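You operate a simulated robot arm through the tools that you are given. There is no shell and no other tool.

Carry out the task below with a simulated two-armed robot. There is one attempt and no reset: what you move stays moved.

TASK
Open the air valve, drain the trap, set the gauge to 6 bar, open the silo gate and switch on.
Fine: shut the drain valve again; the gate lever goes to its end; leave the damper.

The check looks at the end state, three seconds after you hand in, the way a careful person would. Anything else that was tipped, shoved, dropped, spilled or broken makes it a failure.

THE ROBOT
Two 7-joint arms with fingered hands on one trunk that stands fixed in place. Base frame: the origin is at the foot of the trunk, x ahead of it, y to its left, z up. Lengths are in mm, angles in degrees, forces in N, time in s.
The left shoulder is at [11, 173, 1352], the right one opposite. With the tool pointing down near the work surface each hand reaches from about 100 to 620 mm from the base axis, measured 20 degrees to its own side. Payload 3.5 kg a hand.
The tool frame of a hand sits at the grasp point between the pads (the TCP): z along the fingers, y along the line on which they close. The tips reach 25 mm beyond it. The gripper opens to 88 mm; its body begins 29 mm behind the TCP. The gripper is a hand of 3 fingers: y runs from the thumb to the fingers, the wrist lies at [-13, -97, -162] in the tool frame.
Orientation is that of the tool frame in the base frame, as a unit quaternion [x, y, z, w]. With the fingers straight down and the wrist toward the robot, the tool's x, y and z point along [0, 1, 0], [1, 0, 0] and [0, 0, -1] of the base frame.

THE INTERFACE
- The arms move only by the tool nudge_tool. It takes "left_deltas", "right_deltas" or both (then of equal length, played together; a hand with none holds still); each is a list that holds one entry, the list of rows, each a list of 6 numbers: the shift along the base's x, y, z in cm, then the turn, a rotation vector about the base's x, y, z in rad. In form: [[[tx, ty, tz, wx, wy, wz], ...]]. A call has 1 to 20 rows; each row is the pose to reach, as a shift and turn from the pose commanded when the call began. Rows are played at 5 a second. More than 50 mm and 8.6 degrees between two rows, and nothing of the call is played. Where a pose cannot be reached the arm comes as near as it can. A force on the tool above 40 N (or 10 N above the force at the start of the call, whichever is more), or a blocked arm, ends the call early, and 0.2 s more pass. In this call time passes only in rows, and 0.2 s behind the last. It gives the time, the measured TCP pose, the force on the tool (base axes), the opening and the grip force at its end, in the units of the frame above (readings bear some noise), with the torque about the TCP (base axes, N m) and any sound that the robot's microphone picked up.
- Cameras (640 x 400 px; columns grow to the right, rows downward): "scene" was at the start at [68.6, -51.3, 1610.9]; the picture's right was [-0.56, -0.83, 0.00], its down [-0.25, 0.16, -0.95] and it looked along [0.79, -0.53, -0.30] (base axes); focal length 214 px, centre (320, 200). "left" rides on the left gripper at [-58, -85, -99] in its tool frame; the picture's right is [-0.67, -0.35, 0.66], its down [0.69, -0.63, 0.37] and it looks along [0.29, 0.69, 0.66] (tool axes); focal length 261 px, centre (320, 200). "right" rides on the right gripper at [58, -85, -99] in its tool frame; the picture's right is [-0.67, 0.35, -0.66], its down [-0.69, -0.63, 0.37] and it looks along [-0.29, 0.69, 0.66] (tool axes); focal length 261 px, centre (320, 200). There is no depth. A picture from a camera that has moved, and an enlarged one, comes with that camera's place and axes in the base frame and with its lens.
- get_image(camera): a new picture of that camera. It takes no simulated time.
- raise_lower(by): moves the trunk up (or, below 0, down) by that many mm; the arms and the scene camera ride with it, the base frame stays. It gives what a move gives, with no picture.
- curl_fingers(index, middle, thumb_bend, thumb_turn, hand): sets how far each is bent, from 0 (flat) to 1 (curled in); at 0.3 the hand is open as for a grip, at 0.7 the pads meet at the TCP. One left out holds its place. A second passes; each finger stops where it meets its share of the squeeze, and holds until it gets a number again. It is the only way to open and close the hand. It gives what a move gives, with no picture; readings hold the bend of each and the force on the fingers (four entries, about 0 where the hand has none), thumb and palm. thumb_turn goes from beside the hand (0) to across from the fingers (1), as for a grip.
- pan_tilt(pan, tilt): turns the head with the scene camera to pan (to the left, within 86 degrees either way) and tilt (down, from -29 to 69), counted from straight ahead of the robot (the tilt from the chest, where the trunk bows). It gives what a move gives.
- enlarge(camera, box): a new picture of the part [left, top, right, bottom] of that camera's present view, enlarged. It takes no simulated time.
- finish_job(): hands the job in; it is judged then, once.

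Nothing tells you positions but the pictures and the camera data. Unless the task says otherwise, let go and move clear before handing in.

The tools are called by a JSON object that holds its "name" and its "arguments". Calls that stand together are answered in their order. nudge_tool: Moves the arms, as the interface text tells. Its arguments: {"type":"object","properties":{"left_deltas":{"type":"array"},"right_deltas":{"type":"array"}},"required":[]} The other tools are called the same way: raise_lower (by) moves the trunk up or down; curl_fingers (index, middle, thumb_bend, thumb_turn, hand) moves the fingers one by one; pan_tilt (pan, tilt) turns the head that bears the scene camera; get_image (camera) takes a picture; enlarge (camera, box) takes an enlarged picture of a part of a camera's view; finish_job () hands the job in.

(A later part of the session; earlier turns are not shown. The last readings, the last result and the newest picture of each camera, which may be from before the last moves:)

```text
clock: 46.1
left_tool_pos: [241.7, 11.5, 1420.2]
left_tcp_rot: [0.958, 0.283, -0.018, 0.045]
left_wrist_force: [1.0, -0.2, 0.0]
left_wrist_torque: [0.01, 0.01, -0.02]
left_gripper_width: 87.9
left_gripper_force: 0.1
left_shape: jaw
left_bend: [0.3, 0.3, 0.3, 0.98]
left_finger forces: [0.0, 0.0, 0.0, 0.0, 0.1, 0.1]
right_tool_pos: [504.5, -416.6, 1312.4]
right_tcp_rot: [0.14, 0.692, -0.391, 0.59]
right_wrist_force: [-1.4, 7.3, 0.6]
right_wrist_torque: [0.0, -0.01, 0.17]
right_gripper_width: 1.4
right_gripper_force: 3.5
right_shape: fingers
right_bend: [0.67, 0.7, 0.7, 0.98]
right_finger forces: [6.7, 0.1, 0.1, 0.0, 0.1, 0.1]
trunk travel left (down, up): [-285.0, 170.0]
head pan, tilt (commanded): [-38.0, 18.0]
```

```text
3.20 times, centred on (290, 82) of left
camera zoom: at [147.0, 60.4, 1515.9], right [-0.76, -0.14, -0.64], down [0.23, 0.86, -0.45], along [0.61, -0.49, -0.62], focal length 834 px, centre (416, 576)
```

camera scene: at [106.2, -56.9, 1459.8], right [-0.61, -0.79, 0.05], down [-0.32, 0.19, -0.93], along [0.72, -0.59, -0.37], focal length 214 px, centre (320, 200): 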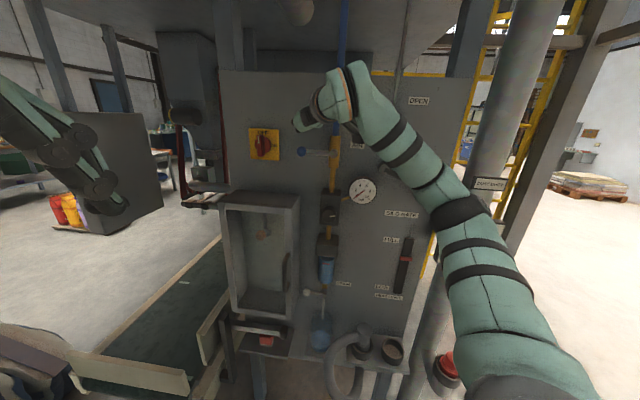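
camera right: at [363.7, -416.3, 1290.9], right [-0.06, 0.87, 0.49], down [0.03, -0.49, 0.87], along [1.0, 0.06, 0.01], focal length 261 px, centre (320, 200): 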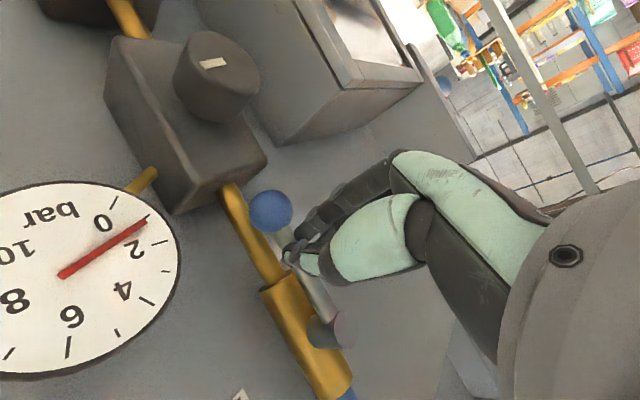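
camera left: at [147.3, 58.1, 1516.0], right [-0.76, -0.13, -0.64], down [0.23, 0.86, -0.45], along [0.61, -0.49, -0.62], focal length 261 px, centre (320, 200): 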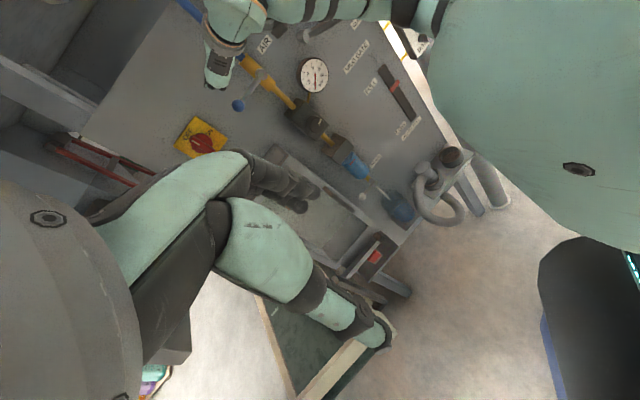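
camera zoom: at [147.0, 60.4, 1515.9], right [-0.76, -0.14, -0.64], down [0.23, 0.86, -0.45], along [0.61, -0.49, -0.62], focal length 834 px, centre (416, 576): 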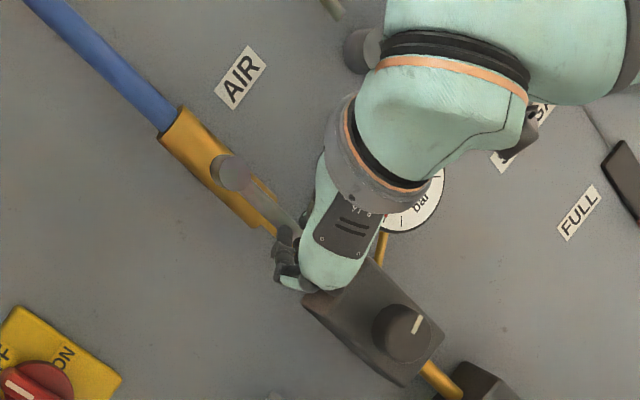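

The lever is at its stop, with force up to 7 N and no more motion. I'll release sideways, back off from the panel and check the lever and gauge.

{"name": "nudge_tool", "arguments": {"right_deltas": [[[0.6, 0.6, 0, 0, 0, 0], [1.2, 1.2, 0, 0, 0, 0], [0.2, 2.2, 0, 0, 0, 0], [-1.3, 3.7, 0, 0, 0, 0], [-2.8, 5.2, 0, 0, 0, 0], [-4.3, 6.7, 0, 0, 0, 0]]]}}

{"name": "get_image", "arguments": {"camera": "right"}}

{"name": "enlarge", "arguments": {"camera": "left", "box": [190, 20, 390, 145]}}

{"name": "enlarge", "arguments": {"camera": "scene", "box": [240, 90, 440, 215]}}

```text
clock: 47.5
left_tool_pos: [240.6, 11.0, 1421.1]
left_tcp_rot: [0.958, 0.284, -0.016, 0.045]
left_wrist_force: [0.1, 0.0, 0.4]
left_wrist_torque: [-0.01, 0.03, 0.0]
left_gripper_width: 88.0
left_gripper_force: 0.0
left_shape: jaw
left_bend: [0.3, 0.3, 0.3, 0.98]
left_finger forces: [0.1, 0.0, 0.0, 0.0, 0.0, 0.0]
right_tool_pos: [461.2, -351.8, 1309.9]
right_tcp_rot: [0.141, 0.693, -0.39, 0.59]
right_wrist_force: [1.2, -0.4, -0.8]
right_wrist_torque: [-0.04, 0.01, 0.01]
right_gripper_width: 0.2
right_gripper_force: 0.2
right_shape: fingers
right_bend: [0.7, 0.7, 0.7, 0.97]
right_finger forces: [0.1, 0.0, 0.0, 0.0, 0.1, 0.0]
trunk travel left (down, up): [-285.0, 170.0]
head pan, tilt (commanded): [-38.0, 18.0]
```

```text
taken
camera right: at [320.1, -351.5, 1289.6], right [-0.06, 0.87, 0.49], down [0.03, -0.49, 0.87], along [1.0, 0.06, 0.01], focal length 261 px, centre (320, 200)
```

right: 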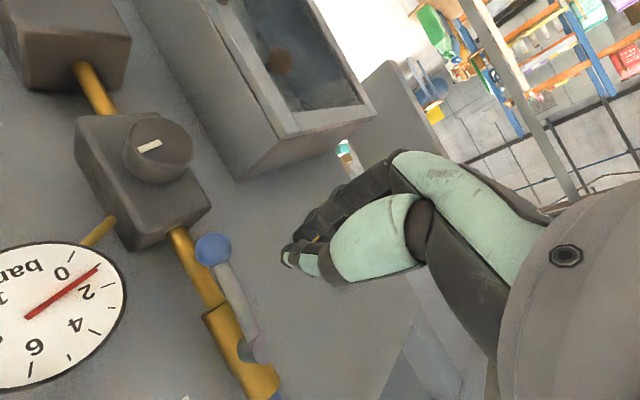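

```text
3.20 times, centred on (290, 82) of left
camera zoom: at [146.6, 58.7, 1516.0], right [-0.76, -0.14, -0.64], down [0.23, 0.86, -0.45], along [0.61, -0.49, -0.62], focal length 834 px, centre (416, 576)
```

zoom: 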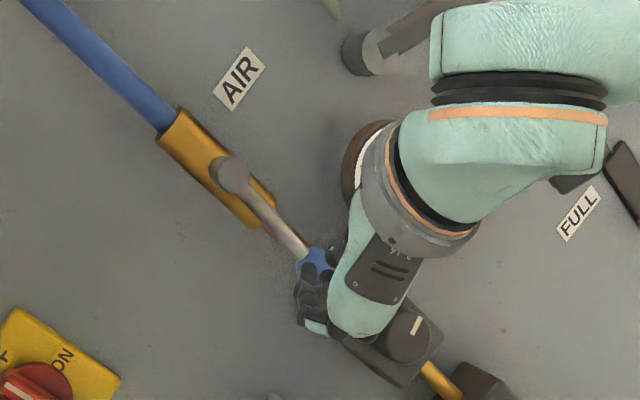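

```text
3.20 times, centred on (340, 152) of scene
camera zoom: at [105.6, -56.3, 1459.9], right [-0.61, -0.79, 0.05], down [-0.32, 0.19, -0.93], along [0.72, -0.59, -0.37], focal length 686 px, centre (256, 352)
```

zoom: 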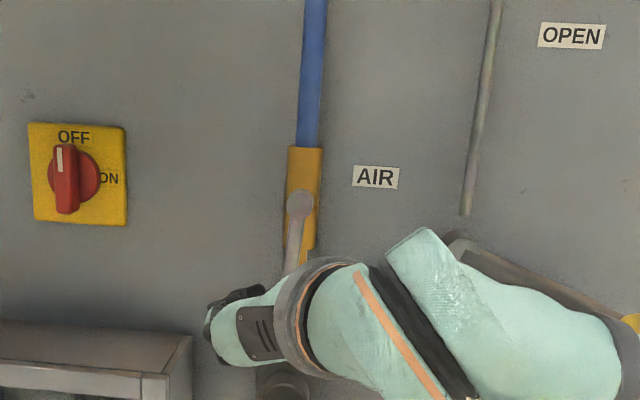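

The air valve lever now lies along its pipe and the gauge has come up slightly. Next is the drain valve, so I'll tilt the head down and study it closely first.

{"name": "pan_tilt", "arguments": {"pan": -36, "tilt": 38}}

{"name": "get_image", "arguments": {"camera": "scene"}}

{"name": "enlarge", "arguments": {"camera": "scene", "box": [250, 130, 410, 230]}}

{"name": "enlarge", "arguments": {"camera": "left", "box": [260, 70, 460, 230]}}

```text
clock: 48.4
left_tool_pos: [242.4, 10.2, 1420.1]
left_tcp_rot: [0.958, 0.284, -0.018, 0.045]
left_wrist_force: [-1.1, -0.3, 0.0]
left_wrist_torque: [-0.02, 0.0, 0.01]
left_gripper_width: 87.6
left_gripper_force: 0.0
left_shape: jaw
left_bend: [0.3, 0.3, 0.3, 0.98]
left_finger forces: [0.0, 0.0, 0.0, 0.0, 0.0, 0.0]
right_tool_pos: [460.7, -352.0, 1310.2]
right_tcp_rot: [0.142, 0.693, -0.39, 0.59]
right_wrist_force: [-0.4, -0.8, -0.2]
right_wrist_torque: [0.02, 0.01, -0.04]
right_gripper_width: 0.2
right_gripper_force: 0.0
right_shape: fingers
right_bend: [0.7, 0.7, 0.7, 0.97]
right_finger forces: [0.0, 0.0, 0.0, 0.0, 0.0, 0.0]
trunk travel left (down, up): [-285.0, 170.0]
head pan, tilt (commanded): [-36.0, 38.0]
```

```text
taken
camera scene: at [99.7, -50.2, 1428.7], right [-0.59, -0.81, 0.05], down [-0.56, 0.36, -0.75], along [0.59, -0.46, -0.66], focal length 214 px, centre (320, 200)
```

scene: 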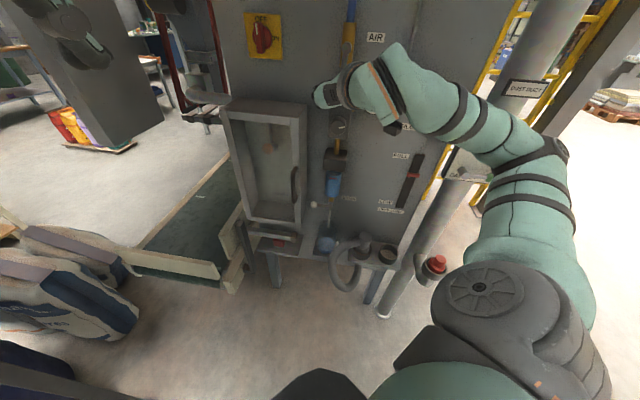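

```text
4.00 times, centred on (330, 180) of scene
camera zoom: at [99.7, -50.2, 1428.7], right [-0.59, -0.81, 0.05], down [-0.56, 0.36, -0.75], along [0.59, -0.46, -0.66], focal length 858 px, centre (280, 280)
```

zoom: 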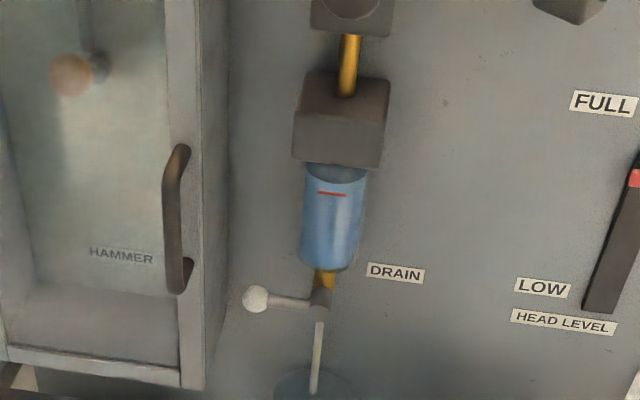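

```text
2.50 times, centred on (360, 150) of left
camera zoom: at [146.8, 58.1, 1516.0], right [-0.76, -0.13, -0.64], down [0.23, 0.86, -0.45], along [0.61, -0.49, -0.62], focal length 652 px, centre (220, 325)
```

zoom: 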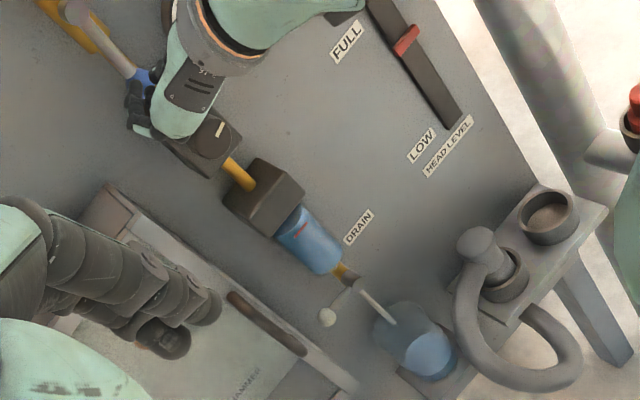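

The drain lever hangs left of its hub with a catch cup below. The cabinet door handle sticks out at about (542,-297,980), and there is a red button on an arm near (168,-567,880) to keep clear of. I'll lower the trunk in two steps and check the view in between.

{"name": "raise_lower", "arguments": {"by": -150}}

{"name": "get_image", "arguments": {"camera": "scene"}}

{"name": "get_image", "arguments": {"camera": "right"}}

{"name": "get_image", "arguments": {"camera": "left"}}

```text
clock: 49.8
left_tool_pos: [255.1, 9.9, 1277.3]
left_tcp_rot: [0.956, 0.29, -0.024, 0.043]
left_wrist_force: [34.2, 7.5, -4.3]
left_wrist_torque: [-0.39, 0.95, -1.04]
left_gripper_width: 84.0
left_gripper_force: 0.0
left_shape: jaw
left_bend: [0.3, 0.3, 0.31, 1.0]
left_finger forces: [0.0, 0.0, 0.1, 0.1, 0.0, 0.0]
right_tool_pos: [467.5, -351.9, 1166.7]
right_tcp_rot: [0.14, 0.697, -0.39, 0.585]
right_wrist_force: [0.7, -0.4, 0.1]
right_wrist_torque: [-0.02, -0.01, 0.0]
right_gripper_width: 0.0
right_gripper_force: 0.2
right_shape: fingers
right_bend: [0.7, 0.7, 0.7, 0.97]
right_finger forces: [0.1, 0.0, 0.1, 0.0, 0.0, 0.0]
trunk travel left (down, up): [-148.0, 306.0]
head pan, tilt (commanded): [-36.0, 38.0]
stopped: the force on the tool passed its limit at 55 N (the readings are from after the stop); the commanded pose is now the measured one
```

```text
taken
camera scene: at [188.6, -49.9, 1262.3], right [-0.56, -0.81, 0.14], down [-0.68, 0.36, -0.64], along [0.47, -0.46, -0.75], focal length 214 px, centre (320, 200)
```

scene: 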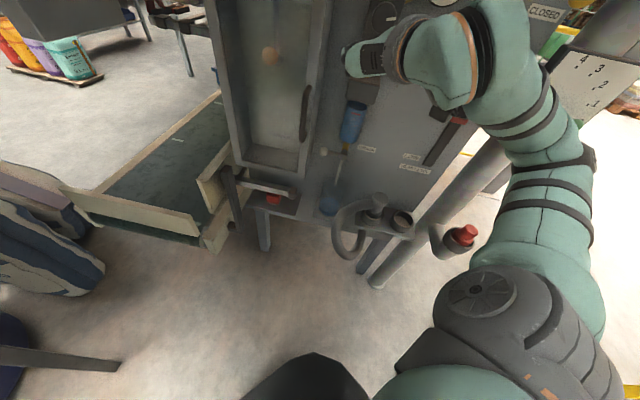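

```text
taken
camera right: at [327.3, -352.0, 1147.6], right [-0.05, 0.87, 0.49], down [0.04, -0.49, 0.87], along [1.0, 0.06, -0.01], focal length 261 px, centre (320, 200)
```

right: 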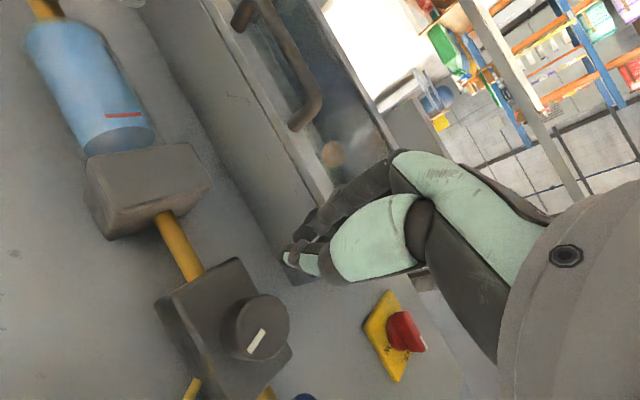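

```text
taken
camera left: at [162.0, 57.1, 1375.2], right [-0.77, -0.14, -0.63], down [0.21, 0.87, -0.46], along [0.61, -0.48, -0.63], focal length 261 px, centre (320, 200)
```

left: 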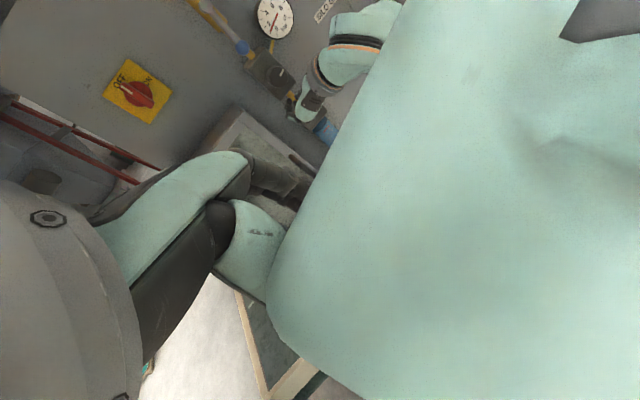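

Lowering the trunk bows the chest forward, and it pressed against my own left hand until the force limit stopped it. I'll move the left hand forward and left, clear of the chest, before going on.

{"name": "nudge_tool", "arguments": {"left_deltas": [[[2.5, 0.5, 0, 0, 0, 0], [5.0, 1.5, 0, 0, 0, 0], [7.5, 3.5, 0, 0, 0, 0], [10.0, 6.0, 0, 0, 0, 0], [12.0, 9.0, 0, 0, 0, 0], [14.0, 12.0, 0, 0, 0, 0], [15.0, 15.0, 0, 0, 0, 0]]]}}

{"name": "get_image", "arguments": {"camera": "left"}}

{"name": "get_image", "arguments": {"camera": "scene"}}

```text
clock: 51.4
left_tool_pos: [308.4, 34.1, 1280.8]
left_tcp_rot: [0.956, 0.29, -0.026, 0.046]
left_wrist_force: [-0.3, 1.2, 0.0]
left_wrist_torque: [0.02, 0.03, -0.01]
left_gripper_width: 87.8
left_gripper_force: 0.1
left_shape: jaw
left_bend: [0.3, 0.3, 0.3, 0.98]
left_finger forces: [0.1, 0.0, 0.0, 0.1, 0.0, 0.0]
left hand out of reach, approached as far as the arm can: row 3, 4, 5, 6, 7
right_tool_pos: [465.3, -351.9, 1168.5]
right_tcp_rot: [0.14, 0.696, -0.39, 0.586]
right_wrist_force: [-0.4, 0.6, 0.3]
right_wrist_torque: [-0.01, -0.02, -0.02]
right_gripper_width: 0.0
right_gripper_force: 0.1
right_shape: fingers
right_bend: [0.7, 0.7, 0.7, 0.97]
right_finger forces: [0.1, 0.0, 0.0, 0.0, 0.1, 0.0]
trunk travel left (down, up): [-148.0, 306.0]
head pan, tilt (commanded): [-36.0, 38.0]
```

```text
taken
camera left: at [215.4, 80.8, 1377.3], right [-0.77, -0.15, -0.63], down [0.21, 0.86, -0.46], along [0.61, -0.49, -0.63], focal length 261 px, centre (320, 200)
```

left: 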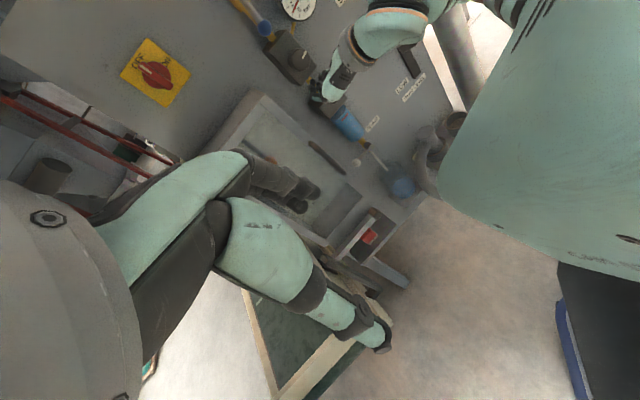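

```text
taken
camera scene: at [185.1, -50.1, 1263.6], right [-0.57, -0.81, 0.14], down [-0.68, 0.36, -0.64], along [0.47, -0.46, -0.75], focal length 214 px, centre (320, 200)
```

scene: 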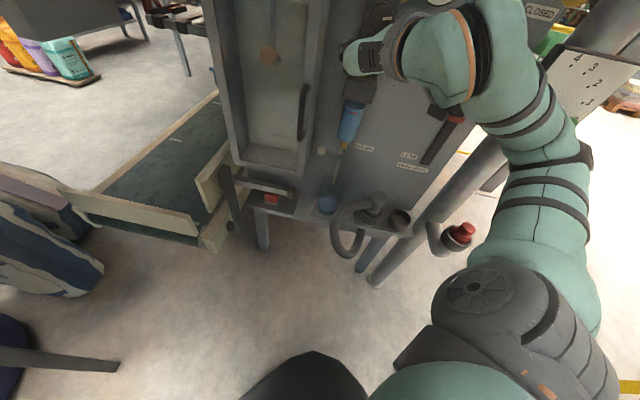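

{"name": "nudge_tool", "arguments": {"left_deltas": [[[1.0, 1.0, 0, 0, 0, 0.1], [2.0, 2.5, 0, 0, 0, 0.2], [3.0, 4.5, 0, 0, 0, 0.3], [4.0, 7.0, 0, 0, 0, 0.4], [5.0, 10.0, 0, 0, 0, 0.5], [6.0, 13.0, 0, 0, 0, 0.6], [7.0, 16.0, 0, 0, 0, 0.7]]]}}

{"name": "get_image", "arguments": {"camera": "left"}}

```text
clock: 53.0
left_tool_pos: [379.8, 192.5, 1279.5]
left_tcp_rot: [0.799, 0.599, -0.006, 0.048]
left_wrist_force: [0.1, -0.2, -0.4]
left_wrist_torque: [0.0, 0.03, -0.01]
left_gripper_width: 87.8
left_gripper_force: 0.0
left_shape: jaw
left_bend: [0.3, 0.3, 0.3, 0.98]
left_finger forces: [0.0, 0.0, 0.1, 0.0, 0.1, 0.0]
right_tool_pos: [465.6, -350.7, 1169.2]
right_tcp_rot: [0.14, 0.696, -0.391, 0.586]
right_wrist_force: [0.5, 0.0, -0.1]
right_wrist_torque: [-0.01, 0.02, 0.01]
right_gripper_width: 0.1
right_gripper_force: 0.1
right_shape: fingers
right_bend: [0.7, 0.7, 0.7, 0.97]
right_finger forces: [0.1, 0.0, 0.0, 0.0, 0.0, 0.0]
trunk travel left (down, up): [-148.0, 306.0]
head pan, tilt (commanded): [-36.0, 38.0]
```

```text
taken
camera left: at [277.1, 168.3, 1377.1], right [-0.49, -0.6, -0.63], down [-0.39, 0.8, -0.45], along [0.78, 0.02, -0.63], focal length 261 px, centre (320, 200)
```

left: 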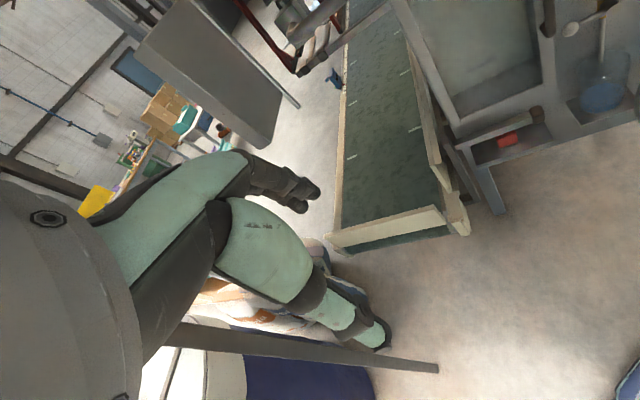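

The left hand is clear. For the low drain valve I'll tilt the right tool about 45° downward (fingers left, pointing down into the panel), back off a little, then look from there.

{"name": "nudge_tool", "arguments": {"right_deltas": [[[-0.2, 0.7, 0, 0.134, 0.047, -0.026], [-0.4, 1.3, 0, 0.267, 0.094, -0.051], [-0.7, 2.0, 0, 0.401, 0.142, -0.077], [-0.9, 2.7, 0, 0.535, 0.189, -0.103], [-1.1, 3.3, 0, 0.668, 0.236, -0.128], [-1.3, 4.0, 0, 0.802, 0.283, -0.154]]]}}

{"name": "get_image", "arguments": {"camera": "right"}}

{"name": "get_image", "arguments": {"camera": "scene"}}

```text
clock: 54.4
left_tool_pos: [379.4, 191.1, 1280.5]
left_tcp_rot: [0.799, 0.599, -0.007, 0.048]
left_wrist_force: [0.3, 0.3, 0.6]
left_wrist_torque: [0.04, 0.05, 0.0]
left_gripper_width: 87.7
left_gripper_force: 0.0
left_shape: jaw
left_bend: [0.3, 0.3, 0.3, 0.98]
left_finger forces: [0.0, 0.0, 0.0, 0.1, 0.0, 0.0]
right_tool_pos: [451.8, -311.3, 1169.7]
right_tcp_rot: [0.354, 0.854, -0.146, 0.353]
right_wrist_force: [-0.6, -0.6, 0.1]
right_wrist_torque: [0.01, 0.0, 0.02]
right_gripper_width: 0.0
right_gripper_force: 0.1
right_shape: fingers
right_bend: [0.7, 0.7, 0.7, 0.97]
right_finger forces: [0.1, 0.0, 0.0, 0.0, 0.0, 0.0]
trunk travel left (down, up): [-148.0, 306.0]
head pan, tilt (commanded): [-36.0, 38.0]
```

```text
taken
camera right: at [314.5, -292.4, 1199.6], right [0.26, 0.24, 0.94], down [0.08, -0.97, 0.22], along [0.96, 0.02, -0.27], focal length 261 px, centre (320, 200)
```

right: 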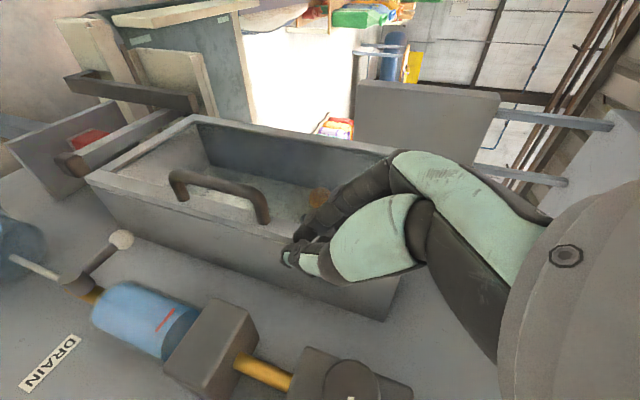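

```text
taken
camera scene: at [185.1, -50.0, 1263.5], right [-0.57, -0.81, 0.14], down [-0.68, 0.36, -0.64], along [0.47, -0.46, -0.75], focal length 214 px, centre (320, 200)
```

scene: 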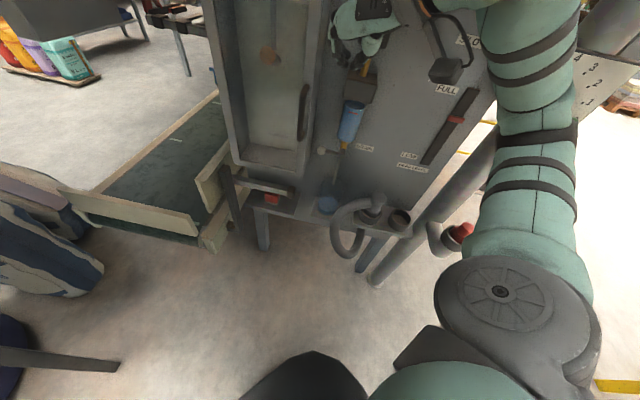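

That tilt works exactly and the drain valve is in view from the hand. I'll descend in front of the panel and get a second, closer view for triangulation.

{"name": "nudge_tool", "arguments": {"right_deltas": [[[0, 0, -2.5, 0, 0, 0], [0, 0, -5.0, 0, 0, 0], [0, 0, -7.5, 0, 0, 0], [0, 0, -10.0, 0, 0, 0], [0, 0, -12.5, 0, 0, 0], [0, 0, -15.0, 0, 0, 0], [0, 0, -17.5, 0, 0, 0]]]}}

{"name": "get_image", "arguments": {"camera": "right"}}

{"name": "get_image", "arguments": {"camera": "scene"}}

```text
clock: 56.0
left_tool_pos: [376.4, 191.7, 1281.2]
left_tcp_rot: [0.799, 0.599, -0.006, 0.05]
left_wrist_force: [-0.5, 0.4, -0.6]
left_wrist_torque: [0.0, 0.02, 0.02]
left_gripper_width: 87.8
left_gripper_force: 0.0
left_shape: jaw
left_bend: [0.3, 0.3, 0.3, 0.98]
left_finger forces: [0.0, 0.0, 0.0, 0.0, 0.0, 0.0]
right_tool_pos: [449.9, -310.7, 994.4]
right_tcp_rot: [0.353, 0.854, -0.147, 0.354]
right_wrist_force: [-0.5, 0.5, -0.8]
right_wrist_torque: [-0.02, -0.08, -0.02]
right_gripper_width: 0.1
right_gripper_force: 0.1
right_shape: fingers
right_bend: [0.7, 0.7, 0.7, 0.97]
right_finger forces: [0.0, 0.1, 0.1, 0.1, 0.1, 0.1]
trunk travel left (down, up): [-148.0, 306.0]
head pan, tilt (commanded): [-36.0, 38.0]
```

```text
taken
camera right: at [312.4, -292.2, 1024.7], right [0.25, 0.24, 0.94], down [0.08, -0.97, 0.23], along [0.96, 0.02, -0.27], focal length 261 px, centre (320, 200)
```

right: 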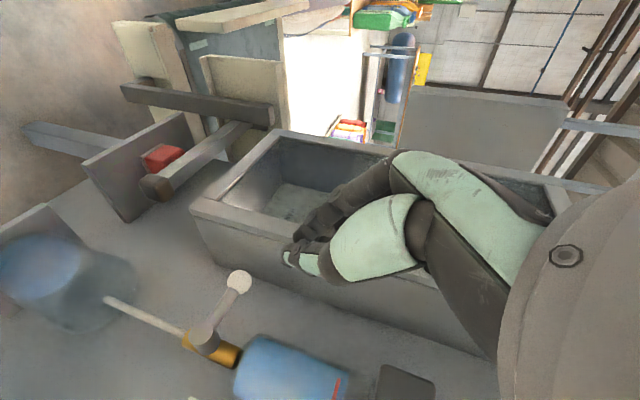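

```text
taken
camera scene: at [183.0, -49.6, 1264.1], right [-0.57, -0.81, 0.14], down [-0.67, 0.36, -0.64], along [0.47, -0.46, -0.75], focal length 214 px, centre (320, 200)
```

scene: 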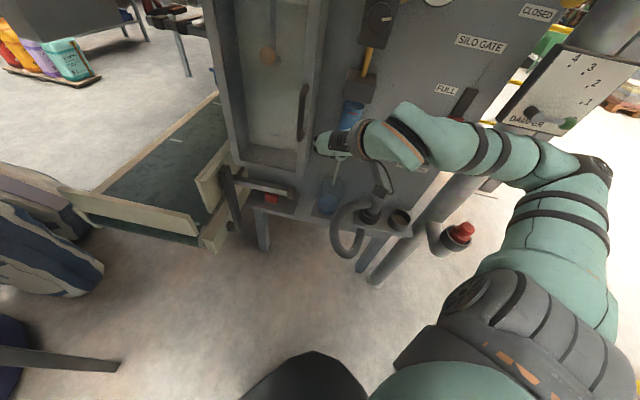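

From the two hand views, the drain pivot is near h=66, z=880 and its ball near (579,-401,883). The bowl is to the right, the cabinet side to the left, and the cup rim is well below. I'll approach above the lever between the bowl and the cabinet.

{"name": "nudge_tool", "arguments": {"right_deltas": [[[1.7, -1.3, -0.7, 0, 0, 0], [3.4, -2.6, -1.4, 0, 0, 0], [5.0, -3.8, -2.0, 0, 0, 0]]]}}

{"name": "get_image", "arguments": {"camera": "right"}}

{"name": "enlarge", "arguments": {"camera": "scene", "box": [260, 80, 420, 230]}}

```text
clock: 56.8
left_tool_pos: [379.8, 191.4, 1279.6]
left_tcp_rot: [0.8, 0.599, -0.007, 0.047]
left_wrist_force: [0.5, -0.4, -0.4]
left_wrist_torque: [0.01, 0.0, 0.01]
left_gripper_width: 88.0
left_gripper_force: 0.1
left_shape: jaw
left_bend: [0.3, 0.3, 0.3, 0.98]
left_finger forces: [0.0, 0.0, 0.0, 0.0, 0.0, 0.0]
right_tool_pos: [502.7, -350.8, 973.7]
right_tcp_rot: [0.353, 0.855, -0.147, 0.352]
right_wrist_force: [-0.7, 0.3, -0.3]
right_wrist_torque: [0.03, -0.01, -0.03]
right_gripper_width: 0.0
right_gripper_force: 0.1
right_shape: fingers
right_bend: [0.7, 0.7, 0.7, 0.97]
right_finger forces: [0.0, 0.0, 0.1, 0.0, 0.0, 0.0]
trunk travel left (down, up): [-148.0, 306.0]
head pan, tilt (commanded): [-36.0, 38.0]
```

```text
taken
camera right: at [364.8, -331.2, 1003.8], right [0.26, 0.24, 0.94], down [0.08, -0.97, 0.23], along [0.96, 0.02, -0.27], focal length 261 px, centre (320, 200)
```

right: 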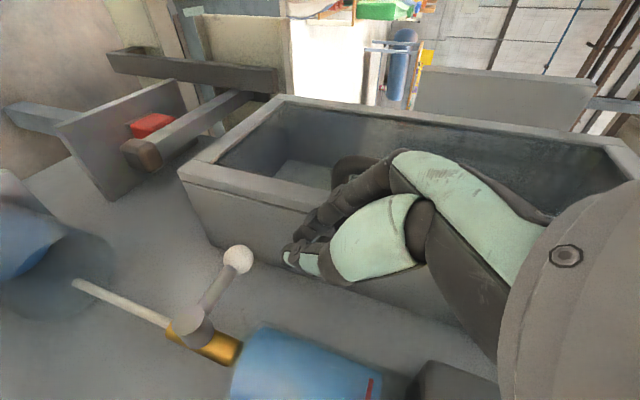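

```text
2.67 times, centred on (340, 155) of scene
camera zoom: at [185.7, -50.4, 1263.4], right [-0.57, -0.81, 0.14], down [-0.68, 0.36, -0.64], along [0.47, -0.46, -0.75], focal length 572 px, centre (267, 320)
```

zoom: 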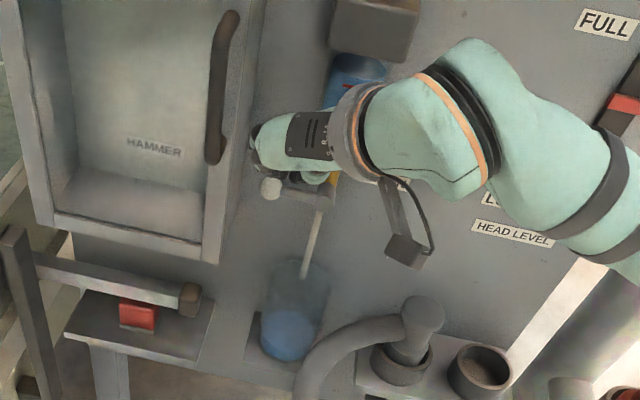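

{"name": "nudge_tool", "arguments": {"right_deltas": [[[1.4, -1.4, -0.5, 0, 0, 0], [2.8, -2.8, -1.0, 0, 0, 0], [4.2, -4.2, -1.4, 0, 0, 0], [5.5, -5.5, -1.8, 0, 0, 0]]]}}

{"name": "get_image", "arguments": {"camera": "right"}}

{"name": "enlarge", "arguments": {"camera": "scene", "box": [260, 80, 420, 230]}}

```text
clock: 57.8
left_tool_pos: [379.8, 191.4, 1279.5]
left_tcp_rot: [0.799, 0.599, -0.007, 0.046]
left_wrist_force: [0.3, -0.3, -0.4]
left_wrist_torque: [0.02, -0.03, 0.02]
left_gripper_width: 87.8
left_gripper_force: 0.0
left_shape: jaw
left_bend: [0.3, 0.3, 0.3, 0.98]
left_finger forces: [0.1, 0.1, 0.0, 0.0, 0.1, 0.0]
right_tool_pos: [558.5, -404.2, 955.1]
right_tcp_rot: [0.354, 0.853, -0.147, 0.354]
right_wrist_force: [0.4, -0.5, 0.4]
right_wrist_torque: [0.02, 0.0, 0.01]
right_gripper_width: 0.2
right_gripper_force: 0.1
right_shape: fingers
right_bend: [0.7, 0.7, 0.7, 0.97]
right_finger forces: [0.0, 0.0, 0.1, 0.0, 0.0, 0.1]
trunk travel left (down, up): [-148.0, 306.0]
head pan, tilt (commanded): [-36.0, 38.0]
```

```text
taken
camera right: at [419.9, -385.7, 986.4], right [0.25, 0.24, 0.94], down [0.08, -0.97, 0.23], along [0.96, 0.02, -0.27], focal length 261 px, centre (320, 200)
```

right: 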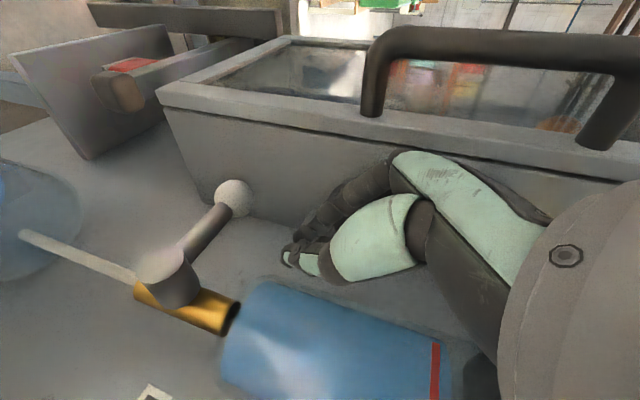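

```text
2.67 times, centred on (340, 155) of scene
camera zoom: at [185.5, -50.3, 1263.5], right [-0.57, -0.81, 0.14], down [-0.68, 0.36, -0.64], along [0.47, -0.46, -0.75], focal length 572 px, centre (267, 320)
```

zoom: 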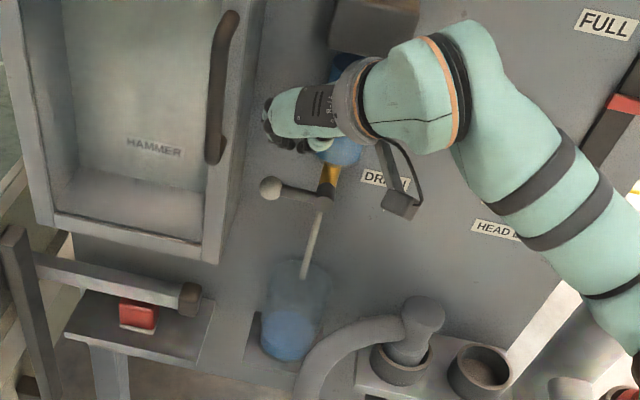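

{"name": "get_image", "arguments": {"camera": "scene"}}

{"name": "enlarge", "arguments": {"camera": "scene", "box": [400, 80, 640, 280]}}

```text
taken
camera scene: at [185.5, -50.3, 1263.5], right [-0.57, -0.81, 0.14], down [-0.68, 0.36, -0.64], along [0.47, -0.46, -0.75], focal length 214 px, centre (320, 200)
```

scene: 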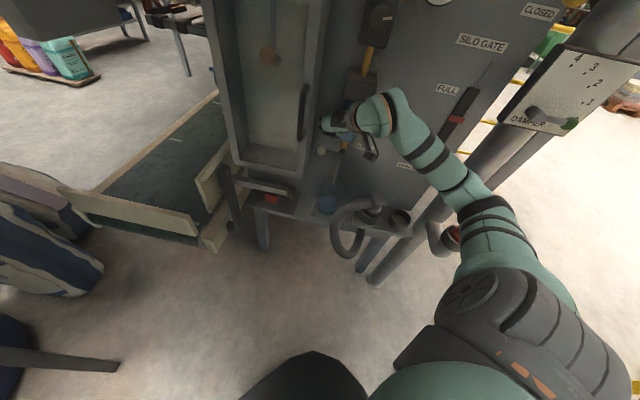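

```text
2.00 times, centred on (520, 180) of scene
camera zoom: at [185.5, -50.3, 1263.5], right [-0.57, -0.81, 0.14], down [-0.68, 0.36, -0.64], along [0.47, -0.46, -0.75], focal length 429 px, centre (-80, 240)
```

zoom: 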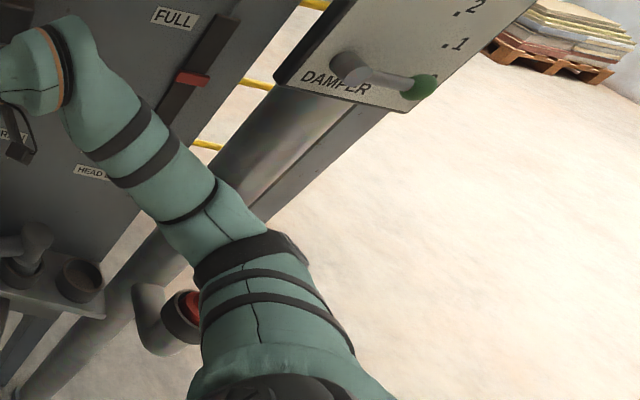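

The elbow is at about (200,-406,1059), well clear of the red button. I'll yaw the hand a little so the knuckles stay off the cabinet edge, then lower onto the drain lever.

{"name": "nudge_tool", "arguments": {"right_deltas": [[[-0.05, -0.05, -0.3, 0, 0, 0.1], [-0.1, -0.1, -0.8, 0, 0, 0.2], [-0.1, -0.1, -1.4, 0, 0, 0.2], [-0.1, -0.1, -2.0, 0, 0, 0.2]]]}}

{"name": "get_image", "arguments": {"camera": "right"}}

{"name": "enlarge", "arguments": {"camera": "scene", "box": [280, 80, 400, 200]}}

```text
clock: 58.8
left_tool_pos: [380.5, 191.8, 1281.0]
left_tcp_rot: [0.799, 0.599, -0.006, 0.047]
left_wrist_force: [0.2, -0.2, -0.4]
left_wrist_torque: [-0.02, 0.0, 0.02]
left_gripper_width: 88.1
left_gripper_force: 0.1
left_shape: jaw
left_bend: [0.3, 0.3, 0.3, 0.98]
left_finger forces: [0.0, 0.0, 0.0, 0.1, 0.0, 0.0]
right_tool_pos: [556.8, -406.0, 936.3]
right_tcp_rot: [0.266, 0.885, -0.111, 0.366]
right_wrist_force: [-0.3, 0.1, -0.3]
right_wrist_torque: [0.01, 0.01, 0.0]
right_gripper_width: 0.0
right_gripper_force: 0.0
right_shape: fingers
right_bend: [0.7, 0.7, 0.7, 0.97]
right_finger forces: [0.0, 0.1, 0.1, 0.1, 0.1, 0.1]
trunk travel left (down, up): [-148.0, 306.0]
head pan, tilt (commanded): [-36.0, 38.0]
```

```text
taken
camera right: at [418.0, -414.7, 965.9], right [0.2, 0.29, 0.94], down [0.27, -0.93, 0.23], along [0.94, 0.21, -0.27], focal length 261 px, centre (320, 200)
```

right: 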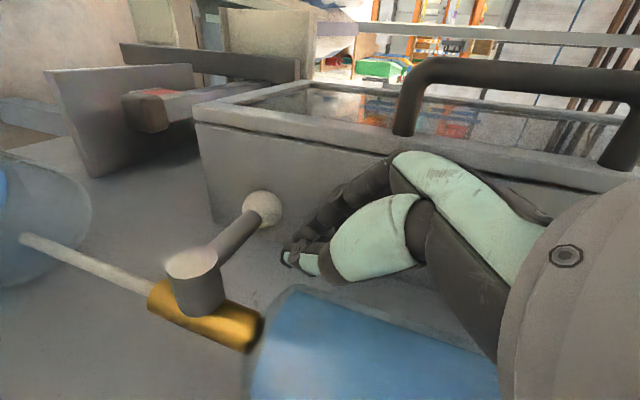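

```text
3.33 times, centred on (340, 140) of scene
camera zoom: at [185.1, -50.2, 1263.5], right [-0.57, -0.81, 0.14], down [-0.68, 0.36, -0.64], along [0.47, -0.46, -0.75], focal length 715 px, centre (253, 400)
```

zoom: 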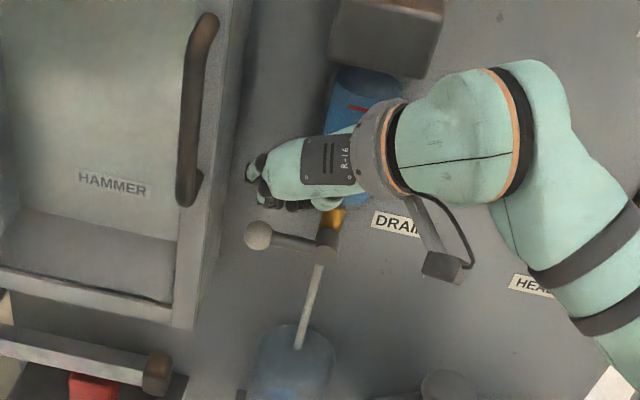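

{"name": "nudge_tool", "arguments": {"right_deltas": [[[0, 0, -0.6, 0, 0, 0], [0, 0, -1.2, 0, 0, 0], [0, 0, -1.8, 0, 0, 0], [0.05, 0.05, -2.4, 0, 0, 0], [0.1, 0.1, -3.0, 0, 0, 0]]]}}

{"name": "get_image", "arguments": {"camera": "right"}}

{"name": "enlarge", "arguments": {"camera": "scene", "box": [280, 80, 400, 200]}}

```text
clock: 60.0
left_tool_pos: [378.8, 191.6, 1280.3]
left_tcp_rot: [0.8, 0.599, -0.006, 0.049]
left_wrist_force: [0.3, -0.4, -0.4]
left_wrist_torque: [0.0, 0.01, -0.01]
left_gripper_width: 87.9
left_gripper_force: 0.1
left_shape: jaw
left_bend: [0.3, 0.3, 0.3, 0.98]
left_finger forces: [0.0, 0.0, 0.0, 0.0, 0.1, 0.0]
right_tool_pos: [556.6, -404.7, 905.4]
right_tcp_rot: [0.266, 0.885, -0.111, 0.366]
right_wrist_force: [-0.2, 0.5, 1.0]
right_wrist_torque: [0.0, -0.02, 0.0]
right_gripper_width: 0.3
right_gripper_force: 0.8
right_shape: fingers
right_bend: [0.7, 0.7, 0.7, 0.97]
right_finger forces: [0.9, 0.0, 0.0, 0.0, 0.0, 0.0]
trunk travel left (down, up): [-148.0, 306.0]
head pan, tilt (commanded): [-36.0, 38.0]
```

```text
taken
camera right: at [418.4, -413.6, 936.4], right [0.2, 0.29, 0.94], down [0.27, -0.94, 0.23], along [0.94, 0.21, -0.27], focal length 261 px, centre (320, 200)
```

right: 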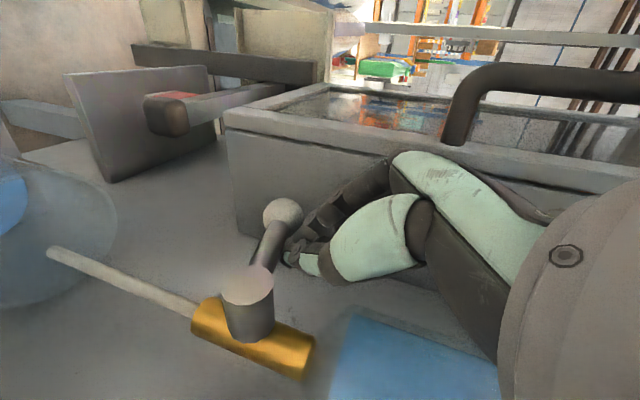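

```text
3.33 times, centred on (340, 140) of scene
camera zoom: at [184.9, -50.1, 1263.6], right [-0.57, -0.81, 0.14], down [-0.68, 0.36, -0.64], along [0.47, -0.46, -0.75], focal length 715 px, centre (253, 400)
```

zoom: 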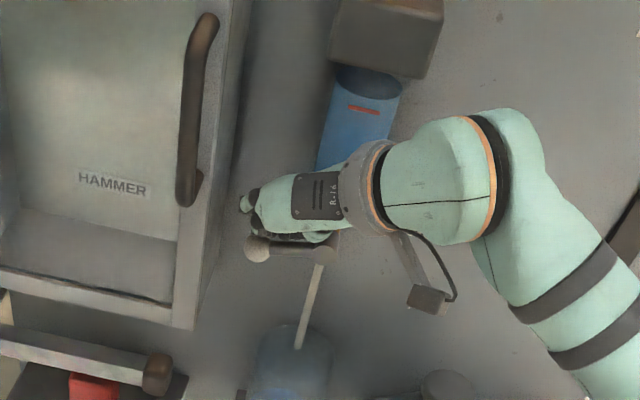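

Contact with about 1 N, and the lever has already turned about 10° downward. I'll follow its arc to about 60°.

{"name": "nudge_tool", "arguments": {"right_deltas": [[[0.23, 0.23, -0.88, 0, 0, 0], [0.22, 0.22, -1.7, 0, 0, 0], [0.13, 0.13, -2.34, 0, 0, 0], [0.01, 0.01, -2.86, 0, 0, 0], [-0.17, -0.17, -3.37, 0, 0, 0], [-0.43, -0.43, -3.91, 0, 0, 0]]]}}

{"name": "get_image", "arguments": {"camera": "right"}}

{"name": "enlarge", "arguments": {"camera": "scene", "box": [280, 80, 400, 200]}}

```text
clock: 61.4
left_tool_pos: [379.6, 193.4, 1278.9]
left_tcp_rot: [0.8, 0.599, -0.007, 0.049]
left_wrist_force: [0.1, -1.0, -0.6]
left_wrist_torque: [0.0, 0.02, -0.04]
left_gripper_width: 87.7
left_gripper_force: 0.1
left_shape: jaw
left_bend: [0.3, 0.3, 0.3, 0.98]
left_finger forces: [0.0, 0.0, 0.0, 0.0, 0.0, 0.0]
right_tool_pos: [553.9, -406.2, 867.7]
right_tcp_rot: [0.265, 0.885, -0.111, 0.367]
right_wrist_force: [1.8, 13.7, 4.2]
right_wrist_torque: [-0.22, 0.11, -0.41]
right_gripper_width: 0.0
right_gripper_force: 6.3
right_shape: fingers
right_bend: [0.69, 0.7, 0.7, 0.98]
right_finger forces: [0.0, 0.0, 0.0, 0.0, 13.1, 0.0]
trunk travel left (down, up): [-148.0, 306.0]
head pan, tilt (commanded): [-36.0, 38.0]
```

```text
taken
camera right: at [414.3, -414.8, 898.8], right [0.2, 0.29, 0.94], down [0.27, -0.93, 0.23], along [0.94, 0.21, -0.27], focal length 261 px, centre (320, 200)
```

right: 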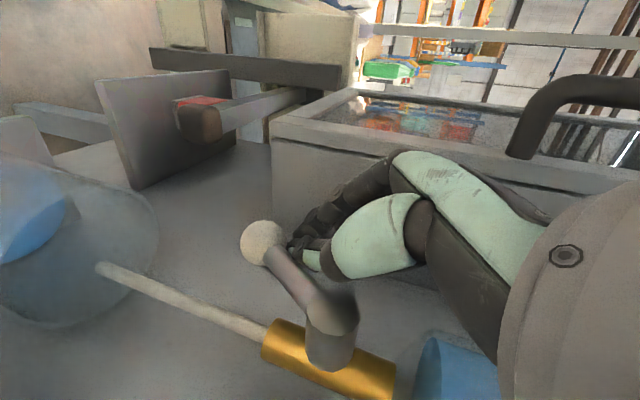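

```text
3.33 times, centred on (340, 140) of scene
camera zoom: at [184.8, -47.0, 1263.8], right [-0.57, -0.81, 0.15], down [-0.68, 0.36, -0.64], along [0.47, -0.46, -0.75], focal length 715 px, centre (253, 400)
```

zoom: 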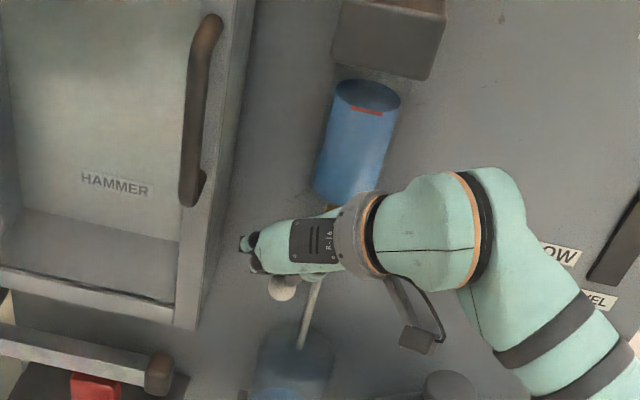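

The lever is at about 55°, but the force on the thumb has risen to 13 N. I'll go a little further in small steps and watch whether it keeps turning.

{"name": "nudge_tool", "arguments": {"right_deltas": [[[-0.15, -0.15, -0.35, 0, 0, 0], [-0.31, -0.31, -0.6, 0, 0, 0], [-0.5, -0.5, -0.8, 0, 0, 0]]]}}

{"name": "get_image", "arguments": {"camera": "right"}}

{"name": "enlarge", "arguments": {"camera": "scene", "box": [280, 80, 400, 200]}}

```text
clock: 62.2
left_tool_pos: [378.8, 194.0, 1279.5]
left_tcp_rot: [0.799, 0.599, -0.007, 0.049]
left_wrist_force: [0.6, 1.3, 0.1]
left_wrist_torque: [0.04, 0.0, 0.02]
left_gripper_width: 87.8
left_gripper_force: 0.0
left_shape: jaw
left_bend: [0.3, 0.3, 0.3, 0.98]
left_finger forces: [0.1, 0.0, 0.0, 0.1, 0.1, 0.0]
right_tool_pos: [546.7, -413.2, 858.6]
right_tcp_rot: [0.266, 0.885, -0.112, 0.366]
right_wrist_force: [-3.7, 16.4, -5.1]
right_wrist_torque: [-0.23, -0.2, -0.45]
right_gripper_width: 0.0
right_gripper_force: 8.1
right_shape: fingers
right_bend: [0.69, 0.7, 0.7, 0.95]
right_finger forces: [0.1, 0.1, 0.0, 0.1, 16.8, 0.1]
trunk travel left (down, up): [-148.0, 306.0]
head pan, tilt (commanded): [-36.0, 38.0]
```

```text
taken
camera right: at [409.3, -421.3, 890.1], right [0.2, 0.29, 0.94], down [0.27, -0.93, 0.23], along [0.94, 0.21, -0.27], focal length 261 px, centre (320, 200)
```

right: 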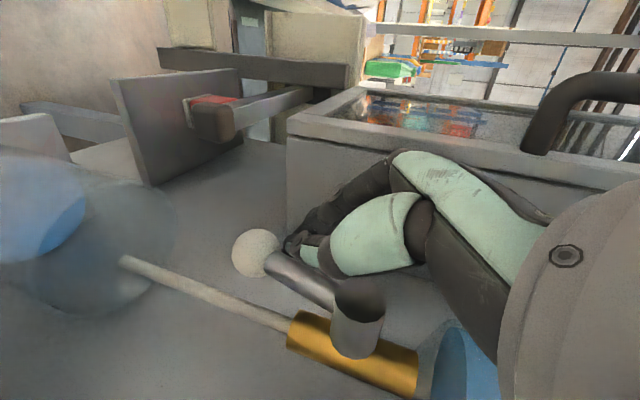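

```text
3.33 times, centred on (340, 140) of scene
camera zoom: at [185.0, -47.9, 1263.5], right [-0.57, -0.81, 0.15], down [-0.68, 0.36, -0.64], along [0.47, -0.46, -0.75], focal length 715 px, centre (253, 400)
```

zoom: 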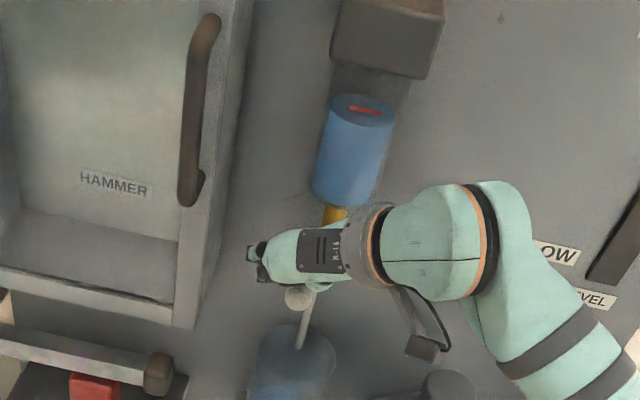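

The bowl's level is dropping, so the trap is draining, but the thumb seems to press against the valve hub. I'll ease off slightly to the left and let it drain while watching the level.

{"name": "nudge_tool", "arguments": {"right_deltas": [[[0.3, 0.3, 0, 0, 0, 0], [0.6, 0.6, 0, 0, 0, 0], [0.6, 0.6, 0, 0, 0, 0], [0.6, 0.6, 0, 0, 0, 0], [0.6, 0.6, 0, 0, 0, 0]]]}}

{"name": "get_image", "arguments": {"camera": "right"}}

{"name": "enlarge", "arguments": {"camera": "scene", "box": [280, 80, 400, 200]}}

```text
clock: 63.4
left_tool_pos: [380.6, 191.9, 1280.7]
left_tcp_rot: [0.799, 0.599, -0.007, 0.047]
left_wrist_force: [-0.5, 0.2, 0.4]
left_wrist_torque: [0.01, -0.02, -0.01]
left_gripper_width: 87.8
left_gripper_force: 0.0
left_shape: jaw
left_bend: [0.3, 0.3, 0.3, 0.98]
left_finger forces: [0.0, 0.1, 0.0, 0.0, 0.0, 0.0]
right_tool_pos: [554.9, -408.8, 858.9]
right_tcp_rot: [0.266, 0.885, -0.111, 0.366]
right_wrist_force: [-0.3, 2.0, -2.3]
right_wrist_torque: [-0.01, -0.09, -0.05]
right_gripper_width: 0.1
right_gripper_force: 1.8
right_shape: fingers
right_bend: [0.7, 0.7, 0.7, 0.96]
right_finger forces: [0.0, 0.0, 0.0, 0.1, 3.6, 0.0]
trunk travel left (down, up): [-148.0, 306.0]
head pan, tilt (commanded): [-36.0, 38.0]
```

```text
taken
camera right: at [415.5, -417.1, 890.0], right [0.2, 0.29, 0.94], down [0.27, -0.94, 0.23], along [0.94, 0.21, -0.27], focal length 261 px, centre (320, 200)
```

right: 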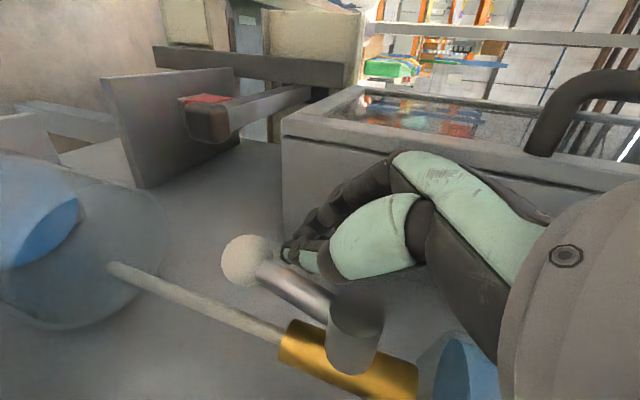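

```text
3.33 times, centred on (340, 140) of scene
camera zoom: at [185.4, -50.0, 1263.6], right [-0.57, -0.81, 0.14], down [-0.68, 0.36, -0.64], along [0.47, -0.46, -0.75], focal length 715 px, centre (253, 400)
```

zoom: 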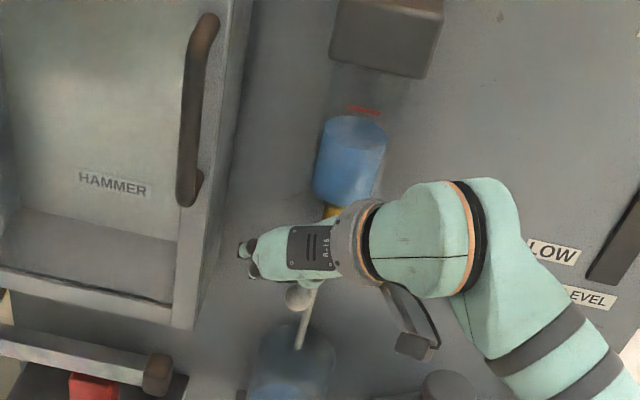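

The level is falling below the red mark. I'll hold still and let it drain.

{"name": "nudge_tool", "arguments": {"right_deltas": [[[0.1, 0.1, 0, 0, 0, 0], [0.1, 0.1, 0, 0, 0, 0], [0.1, 0.1, 0, 0, 0, 0], [0.1, 0.1, 0, 0, 0, 0], [0.1, 0.1, 0, 0, 0, 0], [0.1, 0.1, 0, 0, 0, 0], [0.1, 0.1, 0, 0, 0, 0], [0.1, 0.1, 0, 0, 0, 0], [0.1, 0.1, 0, 0, 0, 0], [0.1, 0.1, 0, 0, 0, 0]]]}}

{"name": "enlarge", "arguments": {"camera": "scene", "box": [280, 80, 400, 200]}}

```text
clock: 65.6
left_tool_pos: [379.6, 191.6, 1280.4]
left_tcp_rot: [0.799, 0.599, -0.007, 0.048]
left_wrist_force: [-0.1, 0.6, 0.6]
left_wrist_torque: [-0.01, 0.0, 0.01]
left_gripper_width: 88.0
left_gripper_force: 0.1
left_shape: jaw
left_bend: [0.3, 0.3, 0.3, 0.98]
left_finger forces: [0.1, 0.0, 0.0, 0.0, 0.0, 0.1]
right_tool_pos: [555.6, -406.9, 859.4]
right_tcp_rot: [0.266, 0.884, -0.111, 0.367]
right_wrist_force: [0.2, -0.4, 0.8]
right_wrist_torque: [0.03, 0.0, 0.02]
right_gripper_width: 0.0
right_gripper_force: 0.7
right_shape: fingers
right_bend: [0.7, 0.7, 0.7, 0.97]
right_finger forces: [0.1, 0.0, 0.1, 0.0, 0.3, 0.0]
trunk travel left (down, up): [-148.0, 306.0]
head pan, tilt (commanded): [-36.0, 38.0]
```

```text
3.33 times, centred on (340, 140) of scene
camera zoom: at [185.0, -50.0, 1263.6], right [-0.57, -0.81, 0.14], down [-0.68, 0.36, -0.64], along [0.47, -0.46, -0.75], focal length 715 px, centre (253, 400)
```

zoom: 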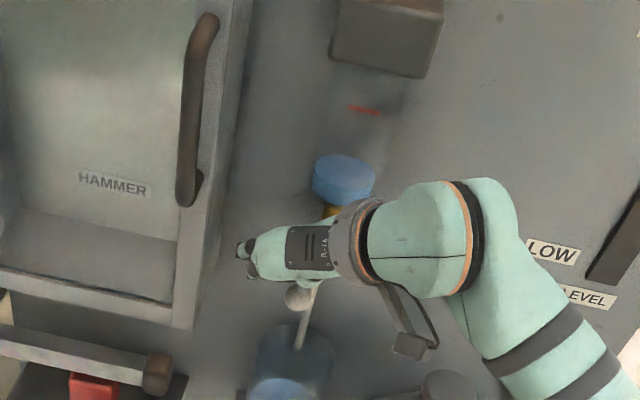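

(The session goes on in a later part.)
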